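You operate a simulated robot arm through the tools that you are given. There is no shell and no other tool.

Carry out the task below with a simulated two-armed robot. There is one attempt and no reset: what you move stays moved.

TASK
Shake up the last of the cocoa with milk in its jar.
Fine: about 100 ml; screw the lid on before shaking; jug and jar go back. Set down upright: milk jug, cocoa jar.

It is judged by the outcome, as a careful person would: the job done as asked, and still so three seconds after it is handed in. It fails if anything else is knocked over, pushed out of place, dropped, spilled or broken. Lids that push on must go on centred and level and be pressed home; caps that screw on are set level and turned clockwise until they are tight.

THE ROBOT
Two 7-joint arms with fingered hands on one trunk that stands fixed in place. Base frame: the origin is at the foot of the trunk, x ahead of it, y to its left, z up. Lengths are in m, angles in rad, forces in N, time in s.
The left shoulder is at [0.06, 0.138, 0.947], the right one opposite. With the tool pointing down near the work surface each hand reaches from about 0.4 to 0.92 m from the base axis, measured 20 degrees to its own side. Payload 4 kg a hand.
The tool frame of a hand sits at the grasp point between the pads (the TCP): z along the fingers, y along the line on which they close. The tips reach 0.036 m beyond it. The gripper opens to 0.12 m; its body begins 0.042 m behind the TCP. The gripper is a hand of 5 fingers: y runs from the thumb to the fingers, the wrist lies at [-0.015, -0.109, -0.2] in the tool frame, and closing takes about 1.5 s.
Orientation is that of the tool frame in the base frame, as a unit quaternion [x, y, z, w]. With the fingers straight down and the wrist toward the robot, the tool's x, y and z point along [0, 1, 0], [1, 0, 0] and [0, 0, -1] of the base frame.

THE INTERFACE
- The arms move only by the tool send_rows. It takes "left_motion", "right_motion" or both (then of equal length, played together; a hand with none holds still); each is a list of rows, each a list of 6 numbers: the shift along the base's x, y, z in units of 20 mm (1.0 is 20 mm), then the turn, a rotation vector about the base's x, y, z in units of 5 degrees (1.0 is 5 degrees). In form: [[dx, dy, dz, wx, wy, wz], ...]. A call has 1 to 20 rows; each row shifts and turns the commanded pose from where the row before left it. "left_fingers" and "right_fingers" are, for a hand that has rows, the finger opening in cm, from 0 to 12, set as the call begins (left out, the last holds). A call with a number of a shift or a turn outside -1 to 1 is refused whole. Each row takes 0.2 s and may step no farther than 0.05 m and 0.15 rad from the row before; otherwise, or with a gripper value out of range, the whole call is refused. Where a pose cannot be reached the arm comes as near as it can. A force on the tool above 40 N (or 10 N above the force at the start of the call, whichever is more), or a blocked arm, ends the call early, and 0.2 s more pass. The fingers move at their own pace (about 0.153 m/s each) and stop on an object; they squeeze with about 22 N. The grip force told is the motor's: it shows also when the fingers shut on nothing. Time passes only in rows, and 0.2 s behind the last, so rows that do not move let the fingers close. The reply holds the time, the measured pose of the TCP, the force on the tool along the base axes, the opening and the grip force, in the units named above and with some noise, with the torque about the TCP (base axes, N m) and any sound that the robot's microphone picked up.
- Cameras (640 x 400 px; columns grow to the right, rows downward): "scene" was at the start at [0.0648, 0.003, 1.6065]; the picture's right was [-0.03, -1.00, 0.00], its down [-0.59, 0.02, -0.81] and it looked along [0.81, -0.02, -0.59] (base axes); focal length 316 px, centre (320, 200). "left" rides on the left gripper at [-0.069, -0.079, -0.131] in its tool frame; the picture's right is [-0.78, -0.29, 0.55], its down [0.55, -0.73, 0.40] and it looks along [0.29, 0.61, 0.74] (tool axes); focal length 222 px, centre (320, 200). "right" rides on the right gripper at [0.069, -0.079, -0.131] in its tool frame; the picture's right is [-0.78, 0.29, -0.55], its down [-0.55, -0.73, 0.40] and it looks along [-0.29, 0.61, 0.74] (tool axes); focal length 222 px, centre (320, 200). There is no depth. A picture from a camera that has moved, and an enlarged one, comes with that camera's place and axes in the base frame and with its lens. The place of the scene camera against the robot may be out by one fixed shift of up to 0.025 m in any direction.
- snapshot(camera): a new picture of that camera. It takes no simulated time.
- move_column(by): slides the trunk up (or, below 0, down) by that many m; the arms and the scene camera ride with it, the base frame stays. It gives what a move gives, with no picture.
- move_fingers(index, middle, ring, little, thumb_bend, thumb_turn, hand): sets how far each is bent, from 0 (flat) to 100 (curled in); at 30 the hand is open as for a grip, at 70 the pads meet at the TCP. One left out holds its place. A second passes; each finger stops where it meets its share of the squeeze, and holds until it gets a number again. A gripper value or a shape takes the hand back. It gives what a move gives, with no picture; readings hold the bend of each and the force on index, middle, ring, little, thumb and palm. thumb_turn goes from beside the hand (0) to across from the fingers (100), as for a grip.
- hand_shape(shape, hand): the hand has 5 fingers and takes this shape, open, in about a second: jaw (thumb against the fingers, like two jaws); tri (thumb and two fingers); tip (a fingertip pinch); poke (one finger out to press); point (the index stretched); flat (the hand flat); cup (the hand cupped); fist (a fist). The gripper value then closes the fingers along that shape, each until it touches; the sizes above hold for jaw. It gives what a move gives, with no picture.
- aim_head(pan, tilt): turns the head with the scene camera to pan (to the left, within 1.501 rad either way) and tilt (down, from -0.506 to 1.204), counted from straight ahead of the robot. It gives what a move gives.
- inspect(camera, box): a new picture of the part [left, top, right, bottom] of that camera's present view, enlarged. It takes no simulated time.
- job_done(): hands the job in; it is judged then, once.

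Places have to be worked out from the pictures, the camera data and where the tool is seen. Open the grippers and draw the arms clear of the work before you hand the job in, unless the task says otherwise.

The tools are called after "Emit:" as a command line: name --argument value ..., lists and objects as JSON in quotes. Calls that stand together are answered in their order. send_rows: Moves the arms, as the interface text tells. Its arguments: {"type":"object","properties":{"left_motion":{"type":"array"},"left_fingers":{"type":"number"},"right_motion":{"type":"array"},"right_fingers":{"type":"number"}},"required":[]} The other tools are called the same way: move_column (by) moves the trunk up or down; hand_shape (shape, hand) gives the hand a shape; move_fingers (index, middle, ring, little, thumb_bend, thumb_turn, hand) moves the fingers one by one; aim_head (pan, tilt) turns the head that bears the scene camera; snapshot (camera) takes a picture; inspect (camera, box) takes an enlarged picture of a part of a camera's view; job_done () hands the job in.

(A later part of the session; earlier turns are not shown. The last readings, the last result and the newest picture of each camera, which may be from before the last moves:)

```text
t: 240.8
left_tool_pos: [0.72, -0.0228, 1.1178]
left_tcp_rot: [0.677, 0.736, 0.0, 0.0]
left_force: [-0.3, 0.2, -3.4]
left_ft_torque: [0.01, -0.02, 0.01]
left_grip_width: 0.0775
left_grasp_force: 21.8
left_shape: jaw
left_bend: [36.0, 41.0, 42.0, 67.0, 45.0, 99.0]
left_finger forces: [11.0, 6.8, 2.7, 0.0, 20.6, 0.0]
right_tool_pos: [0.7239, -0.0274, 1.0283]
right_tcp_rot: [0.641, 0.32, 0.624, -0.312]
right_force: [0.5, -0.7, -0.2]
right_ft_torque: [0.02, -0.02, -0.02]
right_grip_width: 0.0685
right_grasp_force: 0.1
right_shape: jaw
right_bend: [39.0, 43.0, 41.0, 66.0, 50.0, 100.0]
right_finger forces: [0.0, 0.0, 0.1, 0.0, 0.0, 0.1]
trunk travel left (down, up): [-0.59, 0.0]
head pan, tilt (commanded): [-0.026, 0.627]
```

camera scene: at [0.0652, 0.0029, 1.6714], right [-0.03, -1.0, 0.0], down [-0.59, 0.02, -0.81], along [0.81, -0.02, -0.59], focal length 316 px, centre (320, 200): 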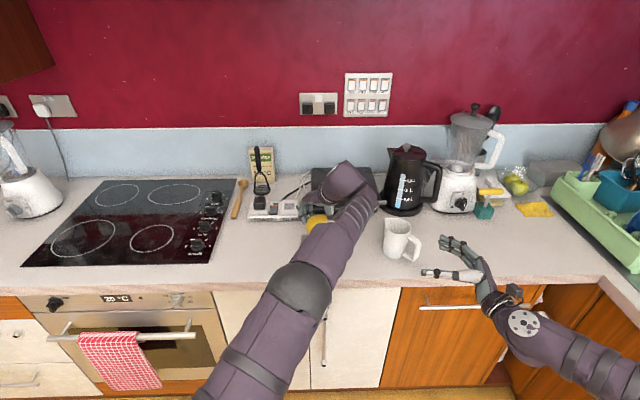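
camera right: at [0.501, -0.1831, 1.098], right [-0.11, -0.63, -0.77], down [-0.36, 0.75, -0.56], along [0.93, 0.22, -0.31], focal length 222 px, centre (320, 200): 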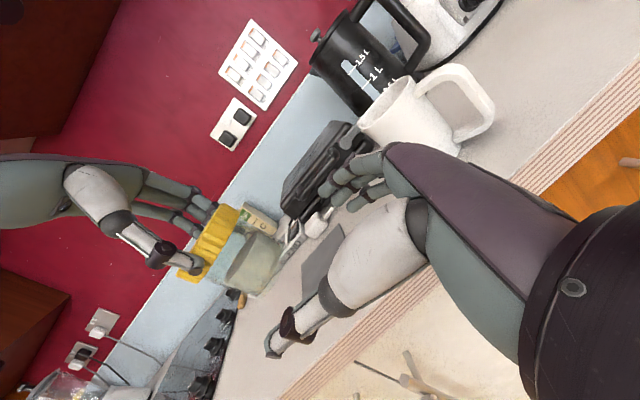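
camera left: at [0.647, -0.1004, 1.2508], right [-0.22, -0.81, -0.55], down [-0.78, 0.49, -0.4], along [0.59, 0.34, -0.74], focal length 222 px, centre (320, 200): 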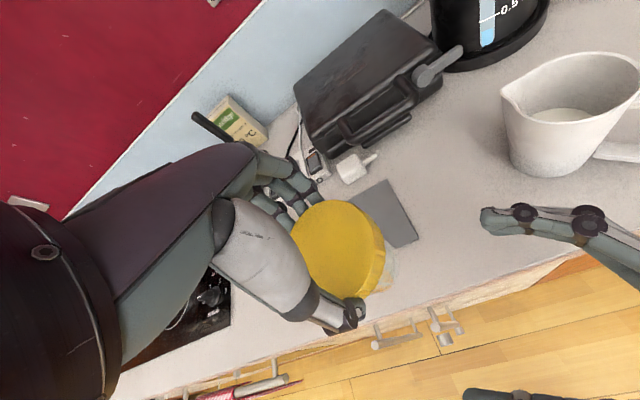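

Continuing to close gently onto the jar body.

Emit:
send_rows --right_motion '[[0, 0, 0, 0, 0, 0], [0, 0, 0, 0, 0, 0]]' --right_fingers 6.2

Emit:
send_rows --right_motion '[[0, 0, 0, 0, 0, 0], [0, 0, 0, 0, 0, 0]]' --right_fingers 5.7

Emit:
inspect --camera "right" --box '[160, 80, 440, 360]'

```text
t: 241.4
left_tool_pos: [0.7199, -0.023, 1.1189]
left_tcp_rot: [0.677, 0.736, 0.0, 0.0]
left_force: [0.7, 0.0, -3.7]
left_ft_torque: [-0.02, -0.01, 0.01]
left_grip_width: 0.0773
left_grasp_force: 21.8
left_shape: jaw
left_bend: [36.0, 41.0, 42.0, 67.0, 45.0, 99.0]
left_finger forces: [11.1, 6.7, 2.7, 0.0, 20.6, 0.1]
right_tool_pos: [0.7242, -0.0257, 1.0286]
right_tcp_rot: [0.641, 0.32, 0.624, -0.312]
right_force: [0.5, -0.5, -0.3]
right_ft_torque: [0.01, 0.0, 0.0]
right_grip_width: 0.0622
right_grasp_force: 0.0
right_shape: jaw
right_bend: [41.0, 45.0, 43.0, 68.0, 54.0, 100.0]
right_finger forces: [0.0, 0.0, 0.0, 0.1, 0.1, 0.0]
trunk travel left (down, up): [-0.59, 0.0]
head pan, tilt (commanded): [-0.026, 0.627]
```

```text
t: 242.0
left_tool_pos: [0.7203, -0.0225, 1.1195]
left_tcp_rot: [0.677, 0.736, 0.0, -0.001]
left_force: [0.1, -0.2, -2.8]
left_ft_torque: [0.03, 0.0, 0.02]
left_grip_width: 0.0769
left_grasp_force: 21.8
left_shape: jaw
left_bend: [36.0, 41.0, 42.0, 67.0, 45.0, 99.0]
left_finger forces: [11.1, 6.8, 2.8, 0.1, 20.7, 0.0]
right_tool_pos: [0.7234, -0.0263, 1.0277]
right_tcp_rot: [0.64, 0.32, 0.624, -0.312]
right_force: [0.0, 0.1, -0.3]
right_ft_torque: [0.0, -0.03, 0.02]
right_grip_width: 0.057
right_grasp_force: 0.1
right_shape: jaw
right_bend: [43.0, 47.0, 45.0, 69.0, 58.0, 100.0]
right_finger forces: [0.1, 0.0, 0.1, 0.1, 0.1, 0.1]
trunk travel left (down, up): [-0.59, 0.0]
head pan, tilt (commanded): [-0.026, 0.627]
```

```text
1.43 times, centred on (300, 220) of right
camera zoom: at [0.582, -0.0824, 1.1012], right [-0.11, -0.63, -0.77], down [-0.36, 0.75, -0.56], along [0.93, 0.22, -0.31], focal length 317 px, centre (349, 171)
```

zoom: 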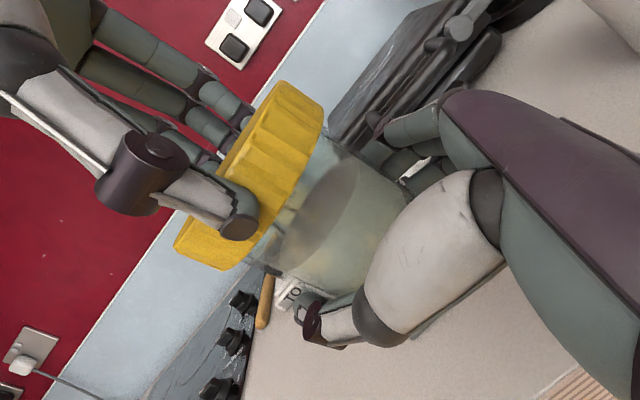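

The fingers are still just off the glass with the jar deep in the hand. I'll close fully now.

Emit:
send_rows --right_motion '[[0, 0, 0, 0, 0, 0], [0, 0, 0, 0, 0, 0], [0, 0, 0, 0, 0, 0], [0, 0, 0, 0, 0, 0], [0, 0, 0, 0, 0, 0], [0, 0, 0, 0, 0, 0]]' --right_fingers 0

Emit:
inspect --camera "right" --box '[160, 80, 440, 360]'

Emit:
inspect --camera "left" --box '[280, 180, 520, 380]'

```text
t: 243.4
left_tool_pos: [0.7196, -0.0227, 1.1192]
left_tcp_rot: [0.676, 0.736, 0.0, 0.0]
left_force: [3.6, -0.7, -2.5]
left_ft_torque: [-0.1, -0.23, -0.02]
left_grip_width: 0.0774
left_grasp_force: 22.0
left_shape: jaw
left_bend: [35.0, 41.0, 42.0, 67.0, 45.0, 99.0]
left_finger forces: [12.3, 7.1, 2.9, 0.0, 20.2, 0.1]
right_tool_pos: [0.724, -0.0261, 1.0295]
right_tcp_rot: [0.641, 0.32, 0.624, -0.313]
right_force: [-2.6, 1.9, 0.4]
right_ft_torque: [-0.01, 0.0, -0.01]
right_grip_width: 0.0474
right_grasp_force: 22.4
right_shape: jaw
right_bend: [46.0, 53.0, 54.0, 71.0, 67.0, 100.0]
right_finger forces: [9.6, 3.9, 0.0, 0.0, 19.4, 0.0]
trunk travel left (down, up): [-0.59, 0.0]
head pan, tilt (commanded): [-0.026, 0.627]
```

```text
1.43 times, centred on (300, 220) of right
camera zoom: at [0.582, -0.0823, 1.1011], right [-0.11, -0.63, -0.77], down [-0.36, 0.75, -0.56], along [0.93, 0.22, -0.31], focal length 317 px, centre (349, 171)
```

zoom: 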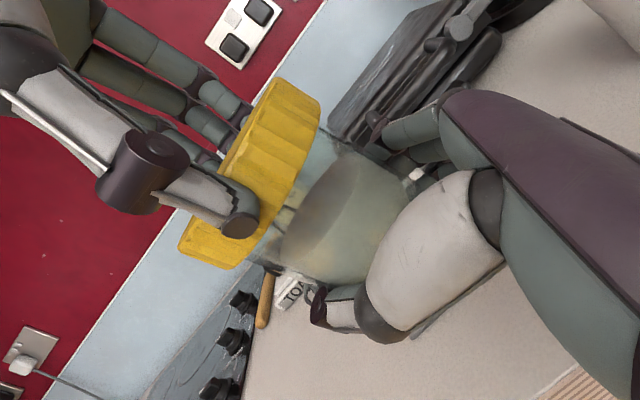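

```text
2.00 times, centred on (400, 280) of left
camera zoom: at [0.6472, -0.1002, 1.2509], right [-0.22, -0.81, -0.55], down [-0.78, 0.49, -0.4], along [0.59, 0.34, -0.74], focal length 444 px, centre (160, 40)
```

zoom: 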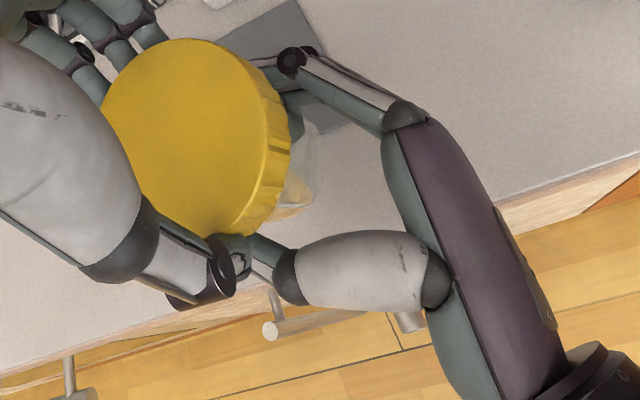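

Gripped. Final tightening attempt: turn the lid clockwise and watch the torque.

Emit:
send_rows --left_motion '[[0, 0, 0, 0, 0, -0.6], [0, 0, 0, 0, 0, -0.6], [0, 0, 0, 0, 0, 0]]'

Emit:
send_rows --left_motion '[[0, 0, 0, 0, 0, -0.6], [0, 0, 0, 0, 0, -0.6], [0, 0, 0, 0, 0, 0]]'

Emit:
send_rows --left_motion '[[0, 0, 0, 0, 0, -0.6], [0, 0, 0, 0, 0, -0.6], [0, 0, 0, 0, 0, 0]]'

Emit:
inspect --camera "right" --box '[160, 80, 440, 360]'

```text
t: 244.2
left_tool_pos: [0.7194, -0.0221, 1.1182]
left_tcp_rot: [0.714, 0.7, 0.001, 0.0]
left_force: [1.0, -1.7, 0.6]
left_ft_torque: [-0.11, -0.2, 0.17]
left_grip_width: 0.0778
left_grasp_force: 21.9
left_shape: jaw
left_bend: [35.0, 41.0, 42.0, 67.0, 45.0, 98.0]
left_finger forces: [12.8, 6.2, 2.5, 0.1, 20.1, 0.0]
right_tool_pos: [0.7229, -0.0264, 1.0274]
right_tcp_rot: [0.641, 0.32, 0.624, -0.312]
right_force: [-1.4, 2.8, -0.9]
right_ft_torque: [-0.03, 0.1, -0.15]
right_grip_width: 0.0444
right_grasp_force: 21.9
right_shape: jaw
right_bend: [46.0, 53.0, 54.0, 71.0, 68.0, 100.0]
right_finger forces: [8.9, 3.7, 0.1, 0.0, 19.0, 0.1]
trunk travel left (down, up): [-0.59, 0.0]
head pan, tilt (commanded): [-0.026, 0.627]
```

```text
t: 245.0
left_tool_pos: [0.7192, -0.0221, 1.1181]
left_tcp_rot: [0.75, 0.662, -0.001, 0.0]
left_force: [0.8, -2.2, 1.8]
left_ft_torque: [-0.21, -0.06, 0.22]
left_grip_width: 0.0775
left_grasp_force: 21.9
left_shape: jaw
left_bend: [35.0, 41.0, 42.0, 67.0, 45.0, 97.0]
left_finger forces: [12.7, 5.7, 2.4, 0.0, 20.1, 0.1]
right_tool_pos: [0.7239, -0.0259, 1.0281]
right_tcp_rot: [0.641, 0.32, 0.624, -0.313]
right_force: [0.6, 2.5, -1.8]
right_ft_torque: [-0.09, 0.09, -0.25]
right_grip_width: 0.0417
right_grasp_force: 21.9
right_shape: jaw
right_bend: [47.0, 54.0, 54.0, 71.0, 69.0, 100.0]
right_finger forces: [8.2, 3.5, 0.0, 0.1, 18.3, 0.1]
trunk travel left (down, up): [-0.59, 0.0]
head pan, tilt (commanded): [-0.026, 0.627]
```

```text
t: 245.8
left_tool_pos: [0.7203, -0.0222, 1.1187]
left_tcp_rot: [0.784, 0.621, 0.0, 0.0]
left_force: [0.9, -3.5, 0.2]
left_ft_torque: [-0.2, -0.13, 0.41]
left_grip_width: 0.078
left_grasp_force: 21.4
left_shape: jaw
left_bend: [34.0, 41.0, 43.0, 67.0, 45.0, 96.0]
left_finger forces: [13.7, 6.2, 2.4, 0.1, 20.1, 0.0]
right_tool_pos: [0.7226, -0.0263, 1.0283]
right_tcp_rot: [0.641, 0.32, 0.624, -0.312]
right_force: [-1.5, 3.4, -1.3]
right_ft_torque: [-0.06, 0.0, -0.42]
right_grip_width: 0.0411
right_grasp_force: 21.8
right_shape: jaw
right_bend: [48.0, 54.0, 54.0, 71.0, 69.0, 100.0]
right_finger forces: [8.1, 3.0, 0.0, 0.1, 18.2, 0.0]
trunk travel left (down, up): [-0.59, 0.0]
head pan, tilt (commanded): [-0.026, 0.627]
```

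```text
1.43 times, centred on (300, 220) of right
camera zoom: at [0.582, -0.0825, 1.1012], right [-0.11, -0.63, -0.77], down [-0.36, 0.75, -0.56], along [0.93, 0.22, -0.31], focal length 317 px, centre (349, 171)
```

zoom: 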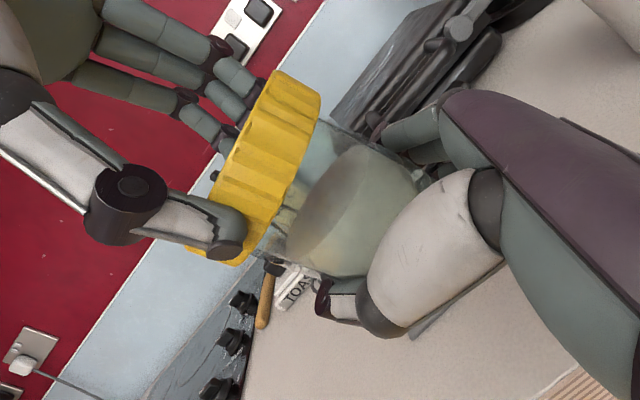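

The torque has reached 0.41 N·m. I'll take a few more degrees.

Emit:
send_rows --left_motion '[[0, 0, 0, 0, 0, -0.6], [0, 0, 0, 0, 0, -0.6], [0, 0, 0, 0, 0, 0]]'

Emit:
send_rows --left_motion '[[0, 0, 0, 0, 0, -0.6], [0, 0, 0, 0, 0, -0.6], [0, 0, 0, 0, 0, 0]]'

Emit:
inspect --camera "right" --box '[160, 80, 440, 360]'

```text
t: 246.6
left_tool_pos: [0.7199, -0.0234, 1.1186]
left_tcp_rot: [0.815, 0.58, 0.0, -0.001]
left_force: [0.1, -2.5, 2.4]
left_ft_torque: [-0.2, 0.04, 0.39]
left_grip_width: 0.078
left_grasp_force: 22.5
left_shape: jaw
left_bend: [34.0, 41.0, 43.0, 67.0, 45.0, 96.0]
left_finger forces: [13.3, 5.9, 2.2, 0.0, 20.3, 0.1]
right_tool_pos: [0.7239, -0.0259, 1.0274]
right_tcp_rot: [0.641, 0.32, 0.624, -0.312]
right_force: [-0.3, 2.2, -1.7]
right_ft_torque: [-0.05, -0.03, -0.38]
right_grip_width: 0.0393
right_grasp_force: 22.1
right_shape: jaw
right_bend: [48.0, 55.0, 54.0, 71.0, 69.0, 100.0]
right_finger forces: [9.1, 1.3, 0.0, 0.0, 16.5, 0.0]
trunk travel left (down, up): [-0.59, 0.0]
head pan, tilt (commanded): [-0.026, 0.627]
```

```text
t: 247.4
left_tool_pos: [0.7206, -0.023, 1.1187]
left_tcp_rot: [0.844, 0.536, 0.0, 0.0]
left_force: [-0.2, -4.3, 1.4]
left_ft_torque: [-0.29, 0.04, 0.34]
left_grip_width: 0.0781
left_grasp_force: 22.0
left_shape: jaw
left_bend: [34.0, 41.0, 43.0, 67.0, 45.0, 96.0]
left_finger forces: [13.4, 5.7, 2.3, 0.0, 20.0, 0.0]
right_tool_pos: [0.7233, -0.0265, 1.0288]
right_tcp_rot: [0.641, 0.32, 0.624, -0.313]
right_force: [0.1, 4.0, -2.2]
right_ft_torque: [-0.05, -0.09, -0.32]
right_grip_width: 0.0375
right_grasp_force: 21.9
right_shape: jaw
right_bend: [49.0, 56.0, 54.0, 71.0, 70.0, 100.0]
right_finger forces: [8.0, 0.0, 0.0, 0.0, 15.6, 0.1]
trunk travel left (down, up): [-0.59, 0.0]
head pan, tilt (commanded): [-0.026, 0.627]
```

```text
1.43 times, centred on (300, 220) of right
camera zoom: at [0.5819, -0.0823, 1.1012], right [-0.11, -0.63, -0.77], down [-0.36, 0.75, -0.56], along [0.93, 0.22, -0.31], focal length 317 px, centre (349, 171)
```

zoom: 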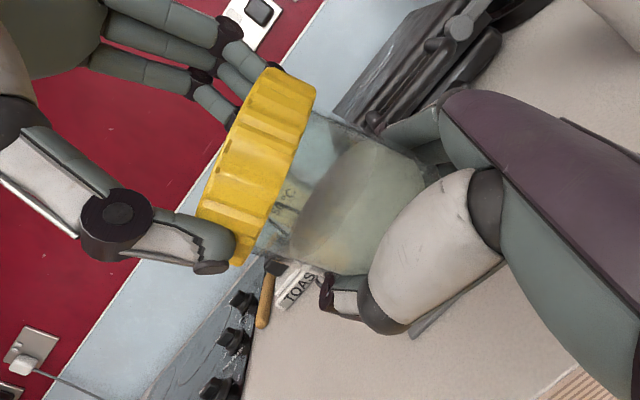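

Peak torque was 0.41 N·m, and now the jar only slips in the hand, so the lid is tight. I'll release and withdraw the right hand, leaving the jar hanging from the left.

Emit:
send_rows --right_motion '[[0, 0, 0, 0, 0, 0], [0, 0, 0, 0, 0, 0], [0, 0, 0, 0, 0, 0]]' --right_fingers 12

Emit:
send_rows --right_motion '[[-0.24, -0.32, 0, 0, 0, 0], [-0.42, -0.56, 0, 0, 0, 0], [-0.42, -0.56, 0, 0, 0, 0], [-0.42, -0.56, 0, 0, 0, 0], [-0.42, -0.56, 0, 0, 0, 0], [-0.42, -0.56, 0, 0, 0, 0], [-0.42, -0.56, 0, 0, 0, 0], [-0.42, -0.56, 0, 0, 0, 0], [-0.42, -0.56, 0, 0, 0, 0], [-0.42, -0.56, 0, 0, 0, 0], [-0.3, -0.8, 0.2, 0, 0, 0], [-0.2, -0.9, 0.2, 0, 0, 0], [-0.2, -0.9, 0.2, 0, 0, 0], [-0.2, -0.9, 0.2, 0, 0, 0], [-0.2, -0.8, 0.2, 0, 0, 0], [-0.2, -0.8, 0.2, 0, 0, 0], [-0.2, -0.8, 0.2, 0, 0, 0], [0, 0, 0, 0, 0, 0]]'

Emit:
snapshot --camera "right"

Emit:
snapshot --camera "scene"

```text
t: 248.2
left_tool_pos: [0.7198, -0.0229, 1.1182]
left_tcp_rot: [0.844, 0.536, -0.001, -0.002]
left_force: [-0.7, 0.8, -3.5]
left_ft_torque: [0.01, 0.0, -0.03]
left_grip_width: 0.0784
left_grasp_force: 21.9
left_shape: jaw
left_bend: [35.0, 41.0, 42.0, 67.0, 45.0, 98.0]
left_finger forces: [11.3, 7.0, 3.4, 0.0, 22.1, 0.0]
right_tool_pos: [0.7236, -0.0264, 1.0281]
right_tcp_rot: [0.641, 0.32, 0.624, -0.312]
right_force: [0.1, 0.7, 0.6]
right_ft_torque: [0.0, 0.02, -0.01]
right_grip_width: 0.1199
right_grasp_force: 0.0
right_shape: jaw
right_bend: [30.0, 30.0, 30.0, 30.0, 30.0, 97.0]
right_finger forces: [0.0, 0.1, 0.1, 0.0, 0.0, 0.0]
trunk travel left (down, up): [-0.59, 0.0]
head pan, tilt (commanded): [-0.026, 0.627]
```

```text
t: 252.0
left_tool_pos: [0.7197, -0.0226, 1.117]
left_tcp_rot: [0.844, 0.536, 0.0, 0.0]
left_force: [-0.6, -1.5, -2.5]
left_ft_torque: [0.02, 0.02, -0.01]
left_grip_width: 0.0786
left_grasp_force: 22.0
left_shape: jaw
left_bend: [35.0, 41.0, 42.0, 67.0, 45.0, 98.0]
left_finger forces: [11.3, 7.1, 3.1, 0.1, 22.2, 0.0]
right_tool_pos: [0.6093, -0.2511, 1.056]
right_tcp_rot: [0.641, 0.32, 0.623, -0.313]
right_force: [-0.4, 0.2, 0.6]
right_ft_torque: [0.03, -0.02, -0.01]
right_grip_width: 0.1196
right_grasp_force: 0.1
right_shape: jaw
right_bend: [30.0, 30.0, 30.0, 30.0, 30.0, 97.0]
right_finger forces: [0.1, 0.1, 0.0, 0.1, 0.0, 0.1]
trunk travel left (down, up): [-0.59, 0.0]
head pan, tilt (commanded): [-0.026, 0.627]
```

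```text
taken
camera right: at [0.469, -0.3078, 1.1292], right [-0.11, -0.63, -0.77], down [-0.36, 0.75, -0.56], along [0.93, 0.22, -0.31], focal length 222 px, centre (320, 200)
```

right: 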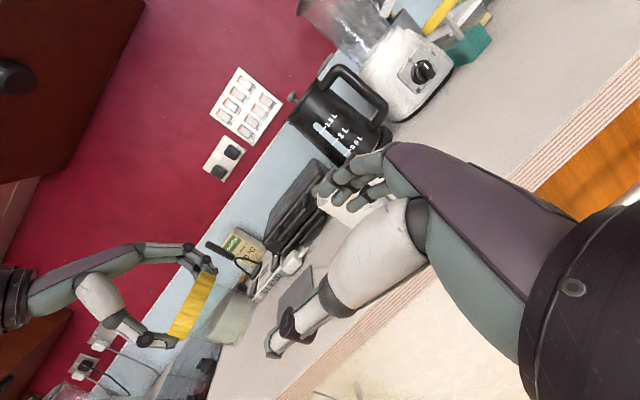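

```text
taken
camera scene: at [0.0654, 0.003, 1.6714], right [-0.03, -1.0, 0.0], down [-0.59, 0.02, -0.81], along [0.81, -0.02, -0.59], focal length 316 px, centre (320, 200)
```

scene: 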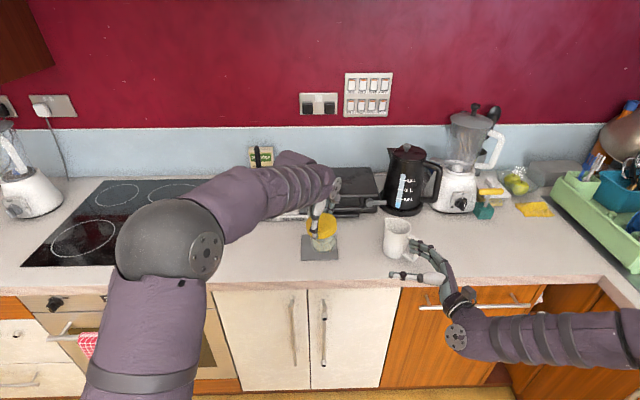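

The jar hangs from the left hand. I'll check the lid and jar attitude closely from both cameras.

Emit:
inspect --camera "right" --box '[150, 250, 270, 350]'

Emit:
inspect --camera "scene" --box '[296, 195, 352, 260]'

```text
4.00 times, centred on (210, 300) of right
camera zoom: at [0.469, -0.3078, 1.1292], right [-0.11, -0.63, -0.77], down [-0.36, 0.75, -0.56], along [0.93, 0.22, -0.31], focal length 888 px, centre (760, -200)
```

zoom: 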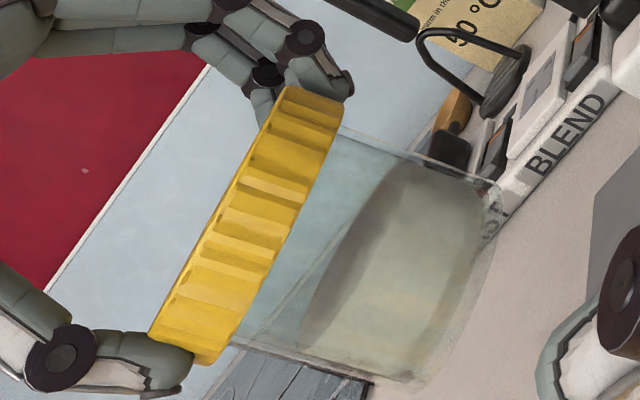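

```text
6.15 times, centred on (324, 228) of scene
camera zoom: at [0.0654, 0.003, 1.6714], right [-0.03, -1.0, 0.0], down [-0.59, 0.02, -0.81], along [0.81, -0.02, -0.59], focal length 1948 px, centre (295, 31)
```

zoom: 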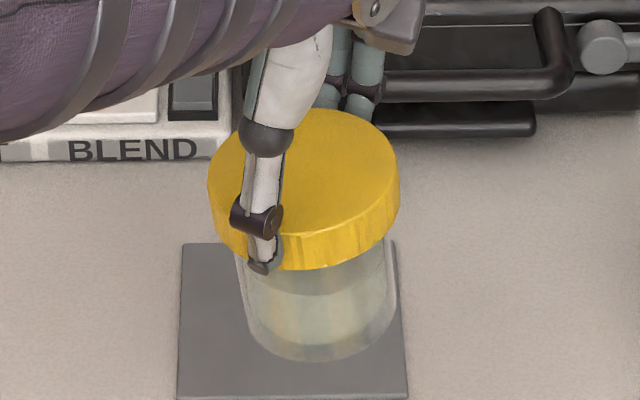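

The jar seems to hang at an angle relative to the lid, which shouldn't be the case if it's seated squarely. I'll examine the joint at higher zoom.

Emit:
inspect --camera "right" --box '[180, 260, 250, 350]'

Emit:
inspect --camera "scene" --box '[308, 208, 342, 250]'

```text
4.44 times, centred on (215, 305) of right
camera zoom: at [0.469, -0.3078, 1.1292], right [-0.11, -0.63, -0.77], down [-0.36, 0.75, -0.56], along [0.93, 0.22, -0.31], focal length 987 px, centre (787, -267)
```

zoom: 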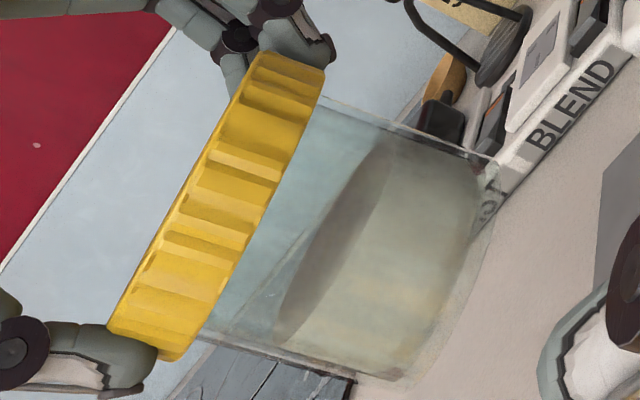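

```text
9.52 times, centred on (325, 229) of scene
camera zoom: at [0.0654, 0.003, 1.6714], right [-0.03, -1.0, 0.0], down [-0.59, 0.02, -0.81], along [0.81, -0.02, -0.59], focal length 3015 px, centre (272, -76)
```

zoom: 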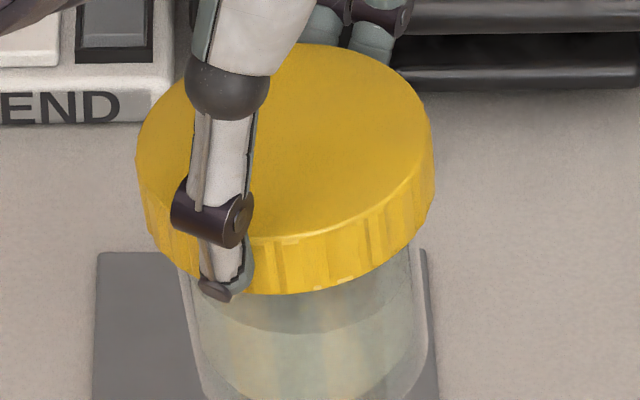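

The left thumb tip extends below the lid edge and seems to push the jar sideways, so the hanging attitude is misleading. I'll set the jar down on the mat, release, and look at how the lid really sits.

Emit:
send_rows --left_motion '[[0.3, 0, -0.3, 0, 0, 0], [0.6, 0, -0.5, 0, 0, 0], [0.7, 0, -0.6, 0, 0, 0], [0.7, 0, -0.6, 0, 0, 0], [0.7, 0, -0.6, 0, 0, 0], [0.7, 0, -0.6, 0, 0, 0], [0.5, 0.05, -0.5, 0, 0, 0], [0.4, 0.05, -0.4, 0, 0, 0], [0.1, 0, -0.2, 0, 0, 0], [0, 0, 0, 0, 0, 0], [0, 0, 0, 0, 0, 0]]'

Emit:
inspect --camera "scene" --box '[296, 195, 352, 260]'

```text
t: 254.4
left_tool_pos: [0.8119, -0.0208, 1.0312]
left_tcp_rot: [0.844, 0.536, -0.001, 0.0]
left_force: [-0.7, 0.0, -3.8]
left_ft_torque: [0.0, 0.02, 0.03]
left_grip_width: 0.0784
left_grasp_force: 21.9
left_shape: jaw
left_bend: [35.0, 41.0, 42.0, 67.0, 45.0, 98.0]
left_finger forces: [11.3, 7.1, 3.1, 0.1, 21.9, 0.1]
right_tool_pos: [0.6104, -0.2518, 1.0565]
right_tcp_rot: [0.641, 0.321, 0.624, -0.312]
right_force: [1.0, 0.1, -0.1]
right_ft_torque: [0.0, -0.02, 0.01]
right_grip_width: 0.1194
right_grasp_force: 0.1
right_shape: jaw
right_bend: [30.0, 30.0, 30.0, 30.0, 30.0, 97.0]
right_finger forces: [0.0, 0.0, 0.0, 0.1, 0.1, 0.1]
trunk travel left (down, up): [-0.59, 0.0]
head pan, tilt (commanded): [-0.026, 0.627]
```

```text
6.15 times, centred on (324, 228) of scene
camera zoom: at [0.0653, 0.0029, 1.6714], right [-0.03, -1.0, 0.0], down [-0.59, 0.02, -0.81], along [0.81, -0.02, -0.59], focal length 1948 px, centre (295, 31)
```

zoom: 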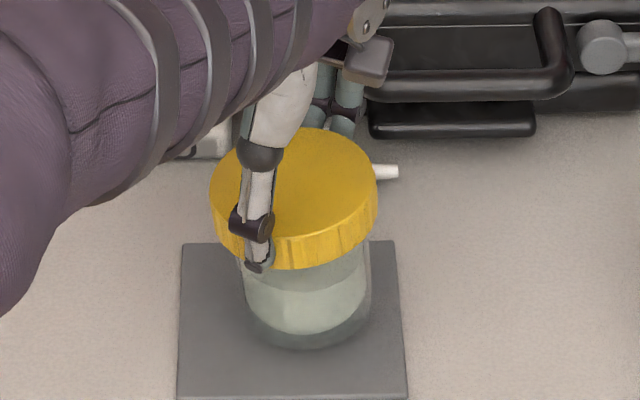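

Still hanging, so I'll lower to touchdown in small steps.

Emit:
send_rows --left_motion '[[0.1, 0, -0.15, 0, 0, 0], [0, 0, -0.15, 0, 0, 0], [0, 0, -0.1, 0, 0, 0], [0, 0, 0, 0, 0, 0]]'

Emit:
send_rows --left_motion '[[0, 0, -0.1, 0, 0, 0], [0, 0, -0.05, 0, 0, 0], [0, 0, 0, 0, 0, 0]]'

Emit:
inspect --camera "scene" --box '[296, 195, 352, 260]'

```text
t: 255.4
left_tool_pos: [0.8157, -0.0207, 1.0237]
left_tcp_rot: [0.844, 0.536, 0.0, 0.0]
left_force: [-0.4, 0.8, -2.1]
left_ft_torque: [-0.02, 0.04, 0.03]
left_grip_width: 0.0785
left_grasp_force: 22.3
left_shape: jaw
left_bend: [35.0, 41.0, 42.0, 67.0, 45.0, 98.0]
left_finger forces: [11.3, 7.2, 3.1, 0.0, 21.9, 0.0]
right_tool_pos: [0.6107, -0.251, 1.0561]
right_tcp_rot: [0.641, 0.32, 0.624, -0.312]
right_force: [-0.4, -0.6, -0.1]
right_ft_torque: [0.01, 0.0, 0.02]
right_grip_width: 0.1199
right_grasp_force: 0.1
right_shape: jaw
right_bend: [30.0, 30.0, 30.0, 30.0, 30.0, 97.0]
right_finger forces: [0.0, 0.0, 0.1, 0.1, 0.1, 0.1]
trunk travel left (down, up): [-0.59, 0.0]
head pan, tilt (commanded): [-0.026, 0.627]
```

```text
t: 256.2
left_tool_pos: [0.816, -0.0201, 1.0223]
left_tcp_rot: [0.844, 0.536, 0.001, 0.001]
left_force: [0.7, -0.4, 2.8]
left_ft_torque: [-0.05, -0.02, 0.0]
left_grip_width: 0.0783
left_grasp_force: 22.0
left_shape: jaw
left_bend: [35.0, 40.0, 42.0, 67.0, 45.0, 98.0]
left_finger forces: [11.5, 7.2, 3.0, 0.0, 21.5, 0.0]
right_tool_pos: [0.611, -0.2521, 1.0568]
right_tcp_rot: [0.641, 0.321, 0.624, -0.312]
right_force: [0.0, -0.2, -0.2]
right_ft_torque: [-0.01, 0.0, -0.06]
right_grip_width: 0.1198
right_grasp_force: 0.0
right_shape: jaw
right_bend: [30.0, 30.0, 30.0, 30.0, 30.0, 97.0]
right_finger forces: [0.0, 0.0, 0.0, 0.1, 0.0, 0.0]
trunk travel left (down, up): [-0.59, 0.0]
head pan, tilt (commanded): [-0.026, 0.627]
```

```text
6.15 times, centred on (324, 228) of scene
camera zoom: at [0.0646, 0.0027, 1.6715], right [-0.03, -1.0, 0.0], down [-0.59, 0.02, -0.81], along [0.81, -0.02, -0.59], focal length 1948 px, centre (295, 31)
```

zoom: 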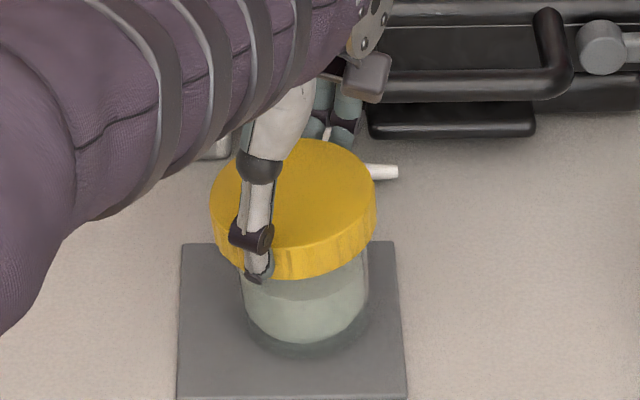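

It's touching down now. I'll press lightly to let the base sit flat, then open the left fingers and look at the lid.

Emit:
send_rows --left_motion '[[0, 0, -0.1, 0, 0, 0], [0, 0, 0, 0, 0, 0]]'

Emit:
send_rows --left_motion '[[0, 0, 0, 0, 0, 0], [0, 0, 0, 0, 0, 0]]' --left_fingers 8.8

Emit:
send_rows --left_motion '[[0, 0, 0.1, 0, 0, 0], [0, 0, 0, 0, 0, 0]]' --left_fingers 11

Emit:
inspect --camera "scene" --box '[296, 195, 352, 260]'

Emit:
inspect --camera "right" --box '[180, 240, 300, 360]'

```text
t: 256.8
left_tool_pos: [0.8159, -0.0202, 1.0219]
left_tcp_rot: [0.844, 0.536, 0.002, 0.001]
left_force: [0.7, -3.5, 9.8]
left_ft_torque: [-0.02, 0.02, 0.02]
left_grip_width: 0.0783
left_grasp_force: 22.0
left_shape: jaw
left_bend: [35.0, 40.0, 42.0, 67.0, 45.0, 98.0]
left_finger forces: [11.8, 7.5, 2.7, 0.0, 20.9, 0.0]
right_tool_pos: [0.6091, -0.2524, 1.057]
right_tcp_rot: [0.641, 0.32, 0.624, -0.311]
right_force: [0.0, 0.4, 1.1]
right_ft_torque: [0.01, -0.02, 0.01]
right_grip_width: 0.1197
right_grasp_force: 0.0
right_shape: jaw
right_bend: [30.0, 30.0, 30.0, 30.0, 30.0, 97.0]
right_finger forces: [0.0, 0.1, 0.0, 0.1, 0.1, 0.0]
trunk travel left (down, up): [-0.59, 0.0]
head pan, tilt (commanded): [-0.026, 0.627]
```

```text
t: 257.4
left_tool_pos: [0.8142, -0.0194, 1.0172]
left_tcp_rot: [0.844, 0.536, -0.001, -0.002]
left_force: [0.7, -0.1, -0.3]
left_ft_torque: [-0.02, -0.02, 0.0]
left_grip_width: 0.0882
left_grasp_force: 0.0
left_shape: jaw
left_bend: [33.0, 37.0, 36.0, 57.0, 40.0, 99.0]
left_finger forces: [0.8, 0.1, 0.2, 0.1, 0.1, 0.1]
right_tool_pos: [0.6113, -0.2515, 1.0556]
right_tcp_rot: [0.641, 0.321, 0.624, -0.312]
right_force: [-0.7, 0.4, -0.2]
right_ft_torque: [-0.01, 0.0, -0.02]
right_grip_width: 0.1198
right_grasp_force: 0.1
right_shape: jaw
right_bend: [30.0, 30.0, 30.0, 30.0, 30.0, 97.0]
right_finger forces: [0.1, 0.0, 0.0, 0.1, 0.1, 0.0]
trunk travel left (down, up): [-0.59, 0.0]
head pan, tilt (commanded): [-0.026, 0.627]
```

```text
t: 258.0
left_tool_pos: [0.8155, -0.0206, 1.0208]
left_tcp_rot: [0.844, 0.536, -0.001, -0.001]
left_force: [0.0, 0.5, 0.2]
left_ft_torque: [0.02, -0.01, 0.0]
left_grip_width: 0.11
left_grasp_force: 0.0
left_shape: jaw
left_bend: [31.0, 32.0, 31.0, 30.0, 30.0, 98.0]
left_finger forces: [0.1, 0.0, 0.0, 0.0, 0.1, 0.0]
right_tool_pos: [0.61, -0.2504, 1.056]
right_tcp_rot: [0.641, 0.32, 0.624, -0.312]
right_force: [0.0, 0.6, 0.3]
right_ft_torque: [-0.03, 0.03, 0.0]
right_grip_width: 0.1197
right_grasp_force: 0.1
right_shape: jaw
right_bend: [30.0, 30.0, 30.0, 30.0, 30.0, 97.0]
right_finger forces: [0.0, 0.0, 0.0, 0.0, 0.0, 0.0]
trunk travel left (down, up): [-0.59, 0.0]
head pan, tilt (commanded): [-0.026, 0.627]
```

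```text
6.15 times, centred on (324, 228) of scene
camera zoom: at [0.0649, 0.0029, 1.6714], right [-0.03, -1.0, 0.0], down [-0.59, 0.02, -0.81], along [0.81, -0.02, -0.59], focal length 1948 px, centre (295, 31)
```

zoom: 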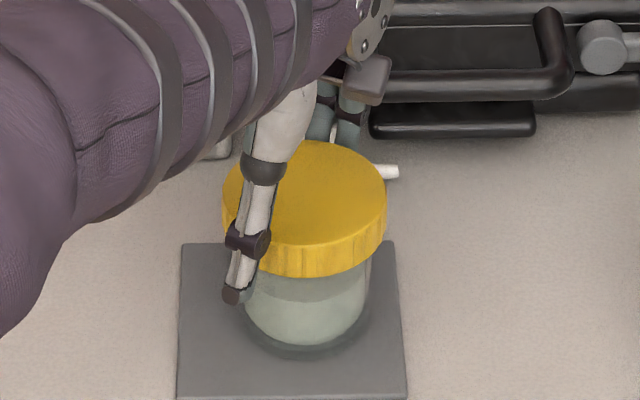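

```text
3.33 times, centred on (240, 300) of right
camera zoom: at [0.4688, -0.3077, 1.1293], right [-0.11, -0.63, -0.77], down [-0.36, 0.75, -0.56], along [0.93, 0.22, -0.31], focal length 740 px, centre (587, -133)
```

zoom: 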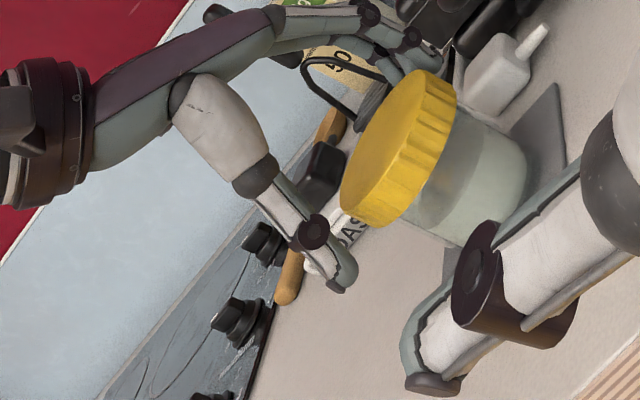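

Released, the jar stands upright with the lid level, centred and fully seated, so the lid is on properly. For shaking I'll hold the jar from the side with the right hand instead. First I'll raise the left hand and move it away to the left.

Emit:
send_rows --left_motion '[[0, 0, 0.5, 0, 0, 0], [0, 0, 0.8, 0, 0, 0], [0, 0, 1, 0, 0, 0], [0, 0, 1, 0, 0, 0], [-0.3, 0.6, 1, 0, 0, 0], [-0.4, 0.9, 0.8, 0, 0, 0], [-0.4, 1, 0.6, 0, 0, 0], [-0.4, 1, 0.5, 0, 0, 0], [-0.4, 1, 0.3, 0, 0, 0], [-0.4, 1, 0, 0, 0, 0], [-0.4, 1, 0, 0, 0, 0], [-0.4, 1, 0, 0, 0, 0], [-0.4, 1, 0, 0, 0, 0], [-0.4, 1, 0, 0, 0, 0], [-0.4, 1, 0, 0, 0, 0], [-0.3, 1, 0, 0, 0, 0], [0, 0, 0, 0, 0, 0]]'

Emit:
inspect --camera "scene" --box '[296, 205, 352, 265]'

Emit:
snapshot --camera "scene"

Emit:
inspect --camera "right" --box '[180, 240, 300, 360]'

```text
t: 261.6
left_tool_pos: [0.7231, 0.2086, 1.1518]
left_tcp_rot: [0.845, 0.535, 0.0, 0.0]
left_force: [-0.3, -0.1, -0.1]
left_ft_torque: [0.03, -0.02, -0.02]
left_grip_width: 0.1098
left_grasp_force: 0.1
left_shape: jaw
left_bend: [31.0, 32.0, 31.0, 30.0, 30.0, 98.0]
left_finger forces: [0.0, 0.1, 0.0, 0.0, 0.0, 0.1]
right_tool_pos: [0.6109, -0.25, 1.0549]
right_tcp_rot: [0.641, 0.32, 0.624, -0.312]
right_force: [0.4, 0.4, -0.5]
right_ft_torque: [0.02, 0.01, 0.02]
right_grip_width: 0.1197
right_grasp_force: 0.1
right_shape: jaw
right_bend: [30.0, 30.0, 30.0, 30.0, 30.0, 97.0]
right_finger forces: [0.1, 0.0, 0.0, 0.0, 0.1, 0.1]
trunk travel left (down, up): [-0.59, 0.0]
head pan, tilt (commanded): [-0.026, 0.627]
```

```text
6.67 times, centred on (324, 235) of scene
camera zoom: at [0.0649, 0.0026, 1.6714], right [-0.03, -1.0, 0.0], down [-0.59, 0.02, -0.81], along [0.81, -0.02, -0.59], focal length 2110 px, centre (293, -33)
```

zoom: 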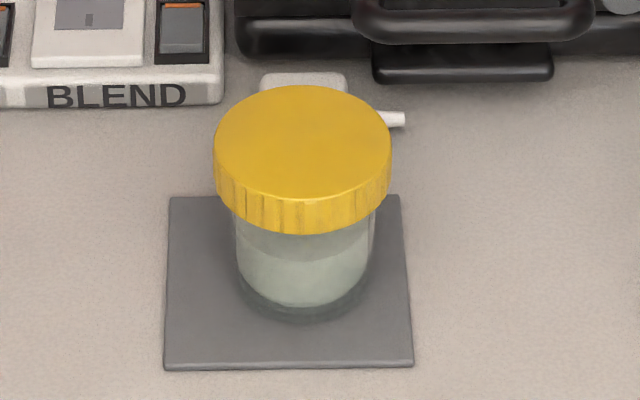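

```text
taken
camera scene: at [0.0649, 0.0026, 1.6714], right [-0.03, -1.0, 0.0], down [-0.59, 0.02, -0.81], along [0.81, -0.02, -0.59], focal length 316 px, centre (320, 200)
```

scene: 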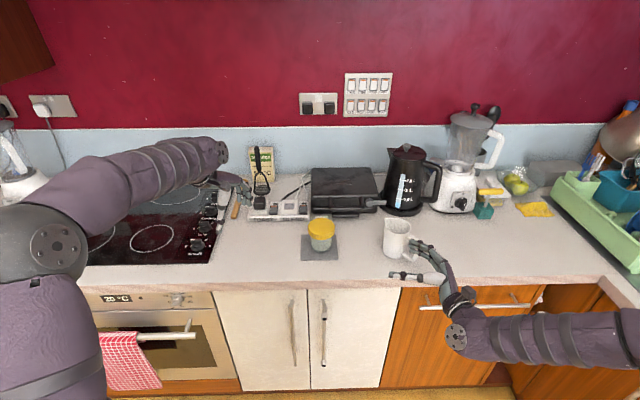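

```text
3.33 times, centred on (240, 300) of right
camera zoom: at [0.4688, -0.308, 1.1292], right [-0.11, -0.63, -0.77], down [-0.36, 0.75, -0.56], along [0.93, 0.22, -0.31], focal length 740 px, centre (587, -133)
```

zoom: 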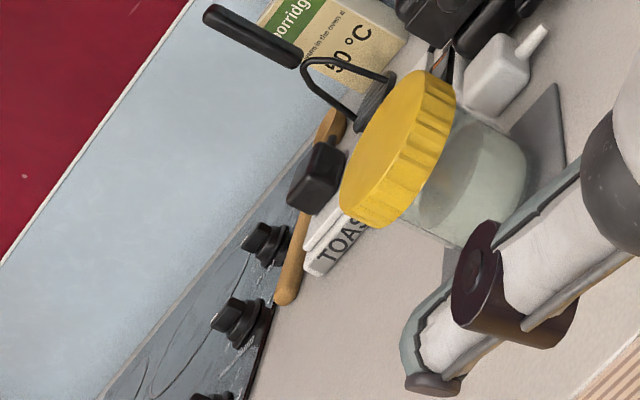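

The lid is level and centred. The jar axis is at about (0.8185, -0.0285). I'll raise the right hand, bring it above the jar in the same level orientation, and come down around it.

Emit:
send_rows --right_motion '[[0, 0, 0.8, 0, 0, 0], [0, 0, 1, 0, 0, 0], [0, 0, 1, 0, 0, 0], [0, 0, 1, 0, 0, 0], [0, 0, 1, 0, 0, 0], [0.94, 1, 0.1, 0, 0, 0], [0.94, 1, 0, 0, 0, 0], [0.94, 1, 0, 0, 0, 0], [0.94, 1, 0, 0, 0, 0], [0.94, 1, 0, 0, 0, 0], [0.94, 1, 0, 0, 0, 0], [0.94, 1, 0, 0, 0, 0], [0.94, 1, 0, 0, 0, 0], [0.94, 1, 0, 0, 0, 0], [0.94, 1, 0, 0, 0, 0], [0.93, 1, 0, 0, 0, 0], [0, 0, 0, 0, 0, 0]]' --right_fingers 11.5

Emit:
inspect --camera "scene" --box '[270, 170, 400, 270]'

Emit:
snapshot --camera "right"

```text
t: 265.2
left_tool_pos: [0.7237, 0.2088, 1.1517]
left_tcp_rot: [0.845, 0.535, 0.0, 0.0]
left_force: [0.7, -0.1, -0.8]
left_ft_torque: [0.01, 0.02, 0.0]
left_grip_width: 0.11
left_grasp_force: 0.1
left_shape: jaw
left_bend: [31.0, 32.0, 31.0, 30.0, 30.0, 98.0]
left_finger forces: [0.0, 0.0, 0.1, 0.1, 0.0, 0.1]
right_tool_pos: [0.8179, -0.0325, 1.1531]
right_tcp_rot: [0.64, 0.32, 0.624, -0.313]
right_force: [0.2, -0.2, -0.3]
right_ft_torque: [0.01, -0.02, 0.02]
right_grip_width: 0.1152
right_grasp_force: 0.0
right_shape: jaw
right_bend: [30.0, 31.0, 31.0, 30.0, 30.0, 97.0]
right_finger forces: [0.0, 0.1, 0.0, 0.1, 0.0, 0.0]
trunk travel left (down, up): [-0.59, 0.0]
head pan, tilt (commanded): [-0.026, 0.627]
```

```text
4.00 times, centred on (335, 220) of scene
camera zoom: at [0.0646, 0.0026, 1.6715], right [-0.03, -1.0, 0.0], down [-0.59, 0.02, -0.81], along [0.81, -0.02, -0.59], focal length 1266 px, centre (260, 120)
```

zoom: 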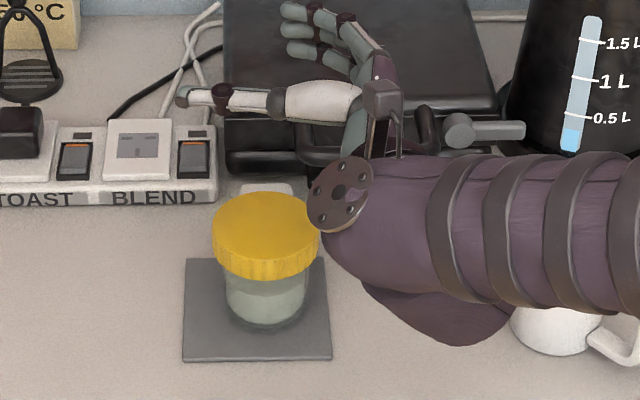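

```text
taken
camera right: at [0.6766, -0.0876, 1.2266], right [-0.11, -0.63, -0.77], down [-0.36, 0.75, -0.56], along [0.93, 0.22, -0.31], focal length 222 px, centre (320, 200)
```

right: 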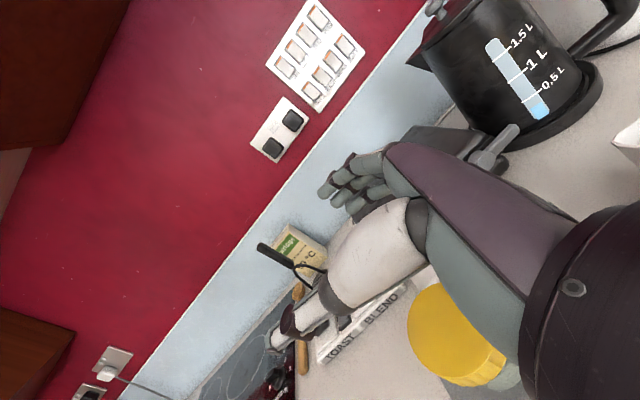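

The hand is above the jar. I'll open fully, shift 6 mm toward the thumb side for clearance around the lid, and lower to just above the lid.

Emit:
send_rows --right_motion '[[-0.24, 0.18, -0.5, 0, 0, 0], [0, 0, -0.8, 0, 0, 0], [0, 0, -0.9, 0, 0, 0], [0, 0, -0.9, 0, 0, 0], [0, 0, -0.9, 0, 0, 0], [0, 0, -0.5, 0, 0, 0], [0, 0, 0, 0, 0, 0]]' --right_fingers 12

Emit:
inspect --camera "scene" --box '[280, 180, 380, 270]'

Emit:
inspect --camera "right" --box '[240, 130, 560, 400]'

```text
t: 266.8
left_tool_pos: [0.7233, 0.2095, 1.1516]
left_tcp_rot: [0.844, 0.536, 0.0, 0.0]
left_force: [-0.6, -0.2, 0.0]
left_ft_torque: [0.01, -0.01, 0.0]
left_grip_width: 0.1101
left_grasp_force: 0.1
left_shape: jaw
left_bend: [31.0, 32.0, 31.0, 30.0, 30.0, 98.0]
left_finger forces: [0.0, 0.0, 0.0, 0.1, 0.0, 0.0]
right_tool_pos: [0.8129, -0.0294, 1.0632]
right_tcp_rot: [0.641, 0.32, 0.624, -0.312]
right_force: [0.2, 0.5, 0.6]
right_ft_torque: [0.01, 0.0, 0.0]
right_grip_width: 0.1196
right_grasp_force: 0.1
right_shape: jaw
right_bend: [30.0, 30.0, 30.0, 30.0, 30.0, 97.0]
right_finger forces: [0.1, 0.1, 0.0, 0.0, 0.0, 0.0]
trunk travel left (down, up): [-0.59, 0.0]
head pan, tilt (commanded): [-0.026, 0.627]
```

```text
4.44 times, centred on (330, 225) of scene
camera zoom: at [0.0649, 0.003, 1.6715], right [-0.03, -1.0, 0.0], down [-0.59, 0.02, -0.81], along [0.81, -0.02, -0.59], focal length 1407 px, centre (276, 89)
```

zoom: 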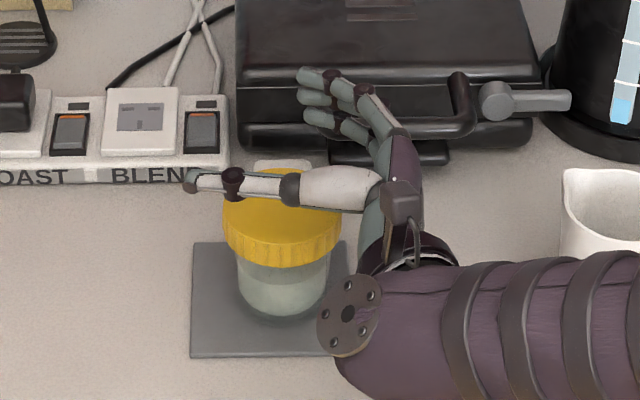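

```text
1.48 times, centred on (400, 265) of right
camera zoom: at [0.6721, -0.0855, 1.1362], right [-0.11, -0.63, -0.77], down [-0.36, 0.75, -0.56], along [0.93, 0.22, -0.31], focal length 329 px, centre (202, 104)
```

zoom: 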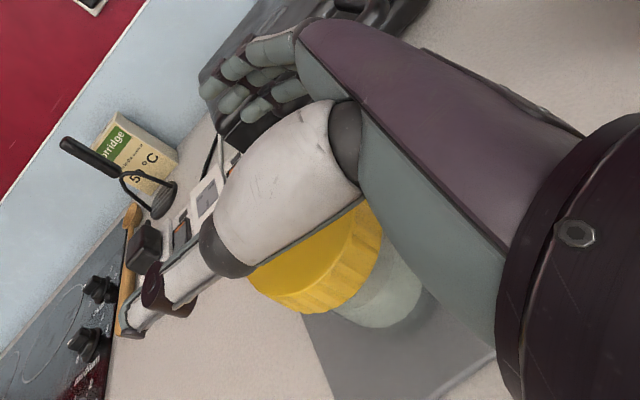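

No contact yet. I'll lower in stages past the lid, watching the finger forces.

Emit:
send_rows --right_motion '[[0, 0, -0.5, 0, 0, 0], [0, 0, -0.6, 0, 0, 0], [0, 0, -0.6, 0, 0, 0], [0, 0, 0, 0, 0, 0]]'

Emit:
send_rows --right_motion '[[0, 0, -0.5, 0, 0, 0], [0, 0, -0.5, 0, 0, 0], [0, 0, 0, 0, 0, 0]]'

Emit:
inspect --camera "scene" --box '[280, 180, 380, 270]'

```text
t: 267.8
left_tool_pos: [0.7234, 0.2091, 1.1524]
left_tcp_rot: [0.844, 0.536, 0.0, 0.0]
left_force: [0.1, -0.8, -0.8]
left_ft_torque: [-0.03, -0.01, 0.01]
left_grip_width: 0.1097
left_grasp_force: 0.0
left_shape: jaw
left_bend: [31.0, 32.0, 31.0, 30.0, 30.0, 98.0]
left_finger forces: [0.0, 0.1, 0.1, 0.0, 0.0, 0.1]
right_tool_pos: [0.8137, -0.0292, 1.0298]
right_tcp_rot: [0.641, 0.32, 0.624, -0.312]
right_force: [-0.3, 0.4, 0.5]
right_ft_torque: [0.03, -0.02, 0.02]
right_grip_width: 0.1197
right_grasp_force: 0.1
right_shape: jaw
right_bend: [30.0, 30.0, 30.0, 30.0, 30.0, 97.0]
right_finger forces: [0.0, 0.1, 0.1, 0.0, 0.1, 0.0]
trunk travel left (down, up): [-0.59, 0.0]
head pan, tilt (commanded): [-0.026, 0.627]
```

```text
t: 268.6
left_tool_pos: [0.7246, 0.2096, 1.1523]
left_tcp_rot: [0.844, 0.536, -0.001, 0.0]
left_force: [-0.5, 0.1, -1.2]
left_ft_torque: [0.0, -0.01, 0.0]
left_grip_width: 0.1096
left_grasp_force: 0.1
left_shape: jaw
left_bend: [31.0, 32.0, 31.0, 30.0, 30.0, 98.0]
left_finger forces: [0.0, 0.1, 0.0, 0.0, 0.0, 0.1]
right_tool_pos: [0.8133, -0.0284, 1.011]
right_tcp_rot: [0.64, 0.321, 0.624, -0.312]
right_force: [-0.6, -0.2, -0.1]
right_ft_torque: [0.0, 0.01, 0.04]
right_grip_width: 0.1197
right_grasp_force: 0.1
right_shape: jaw
right_bend: [30.0, 30.0, 30.0, 30.0, 30.0, 97.0]
right_finger forces: [0.1, 0.0, 0.1, 0.1, 0.0, 0.1]
trunk travel left (down, up): [-0.59, 0.0]
head pan, tilt (commanded): [-0.026, 0.627]
```

```text
4.44 times, centred on (330, 225) of scene
camera zoom: at [0.0649, 0.0031, 1.6715], right [-0.03, -1.0, 0.0], down [-0.59, 0.02, -0.81], along [0.81, -0.02, -0.59], focal length 1407 px, centre (276, 89)
```

zoom: 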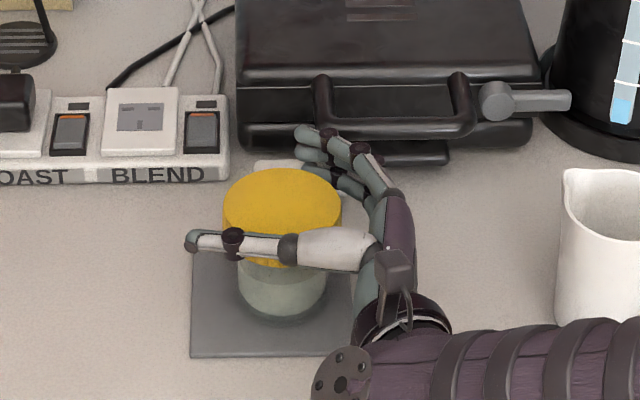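

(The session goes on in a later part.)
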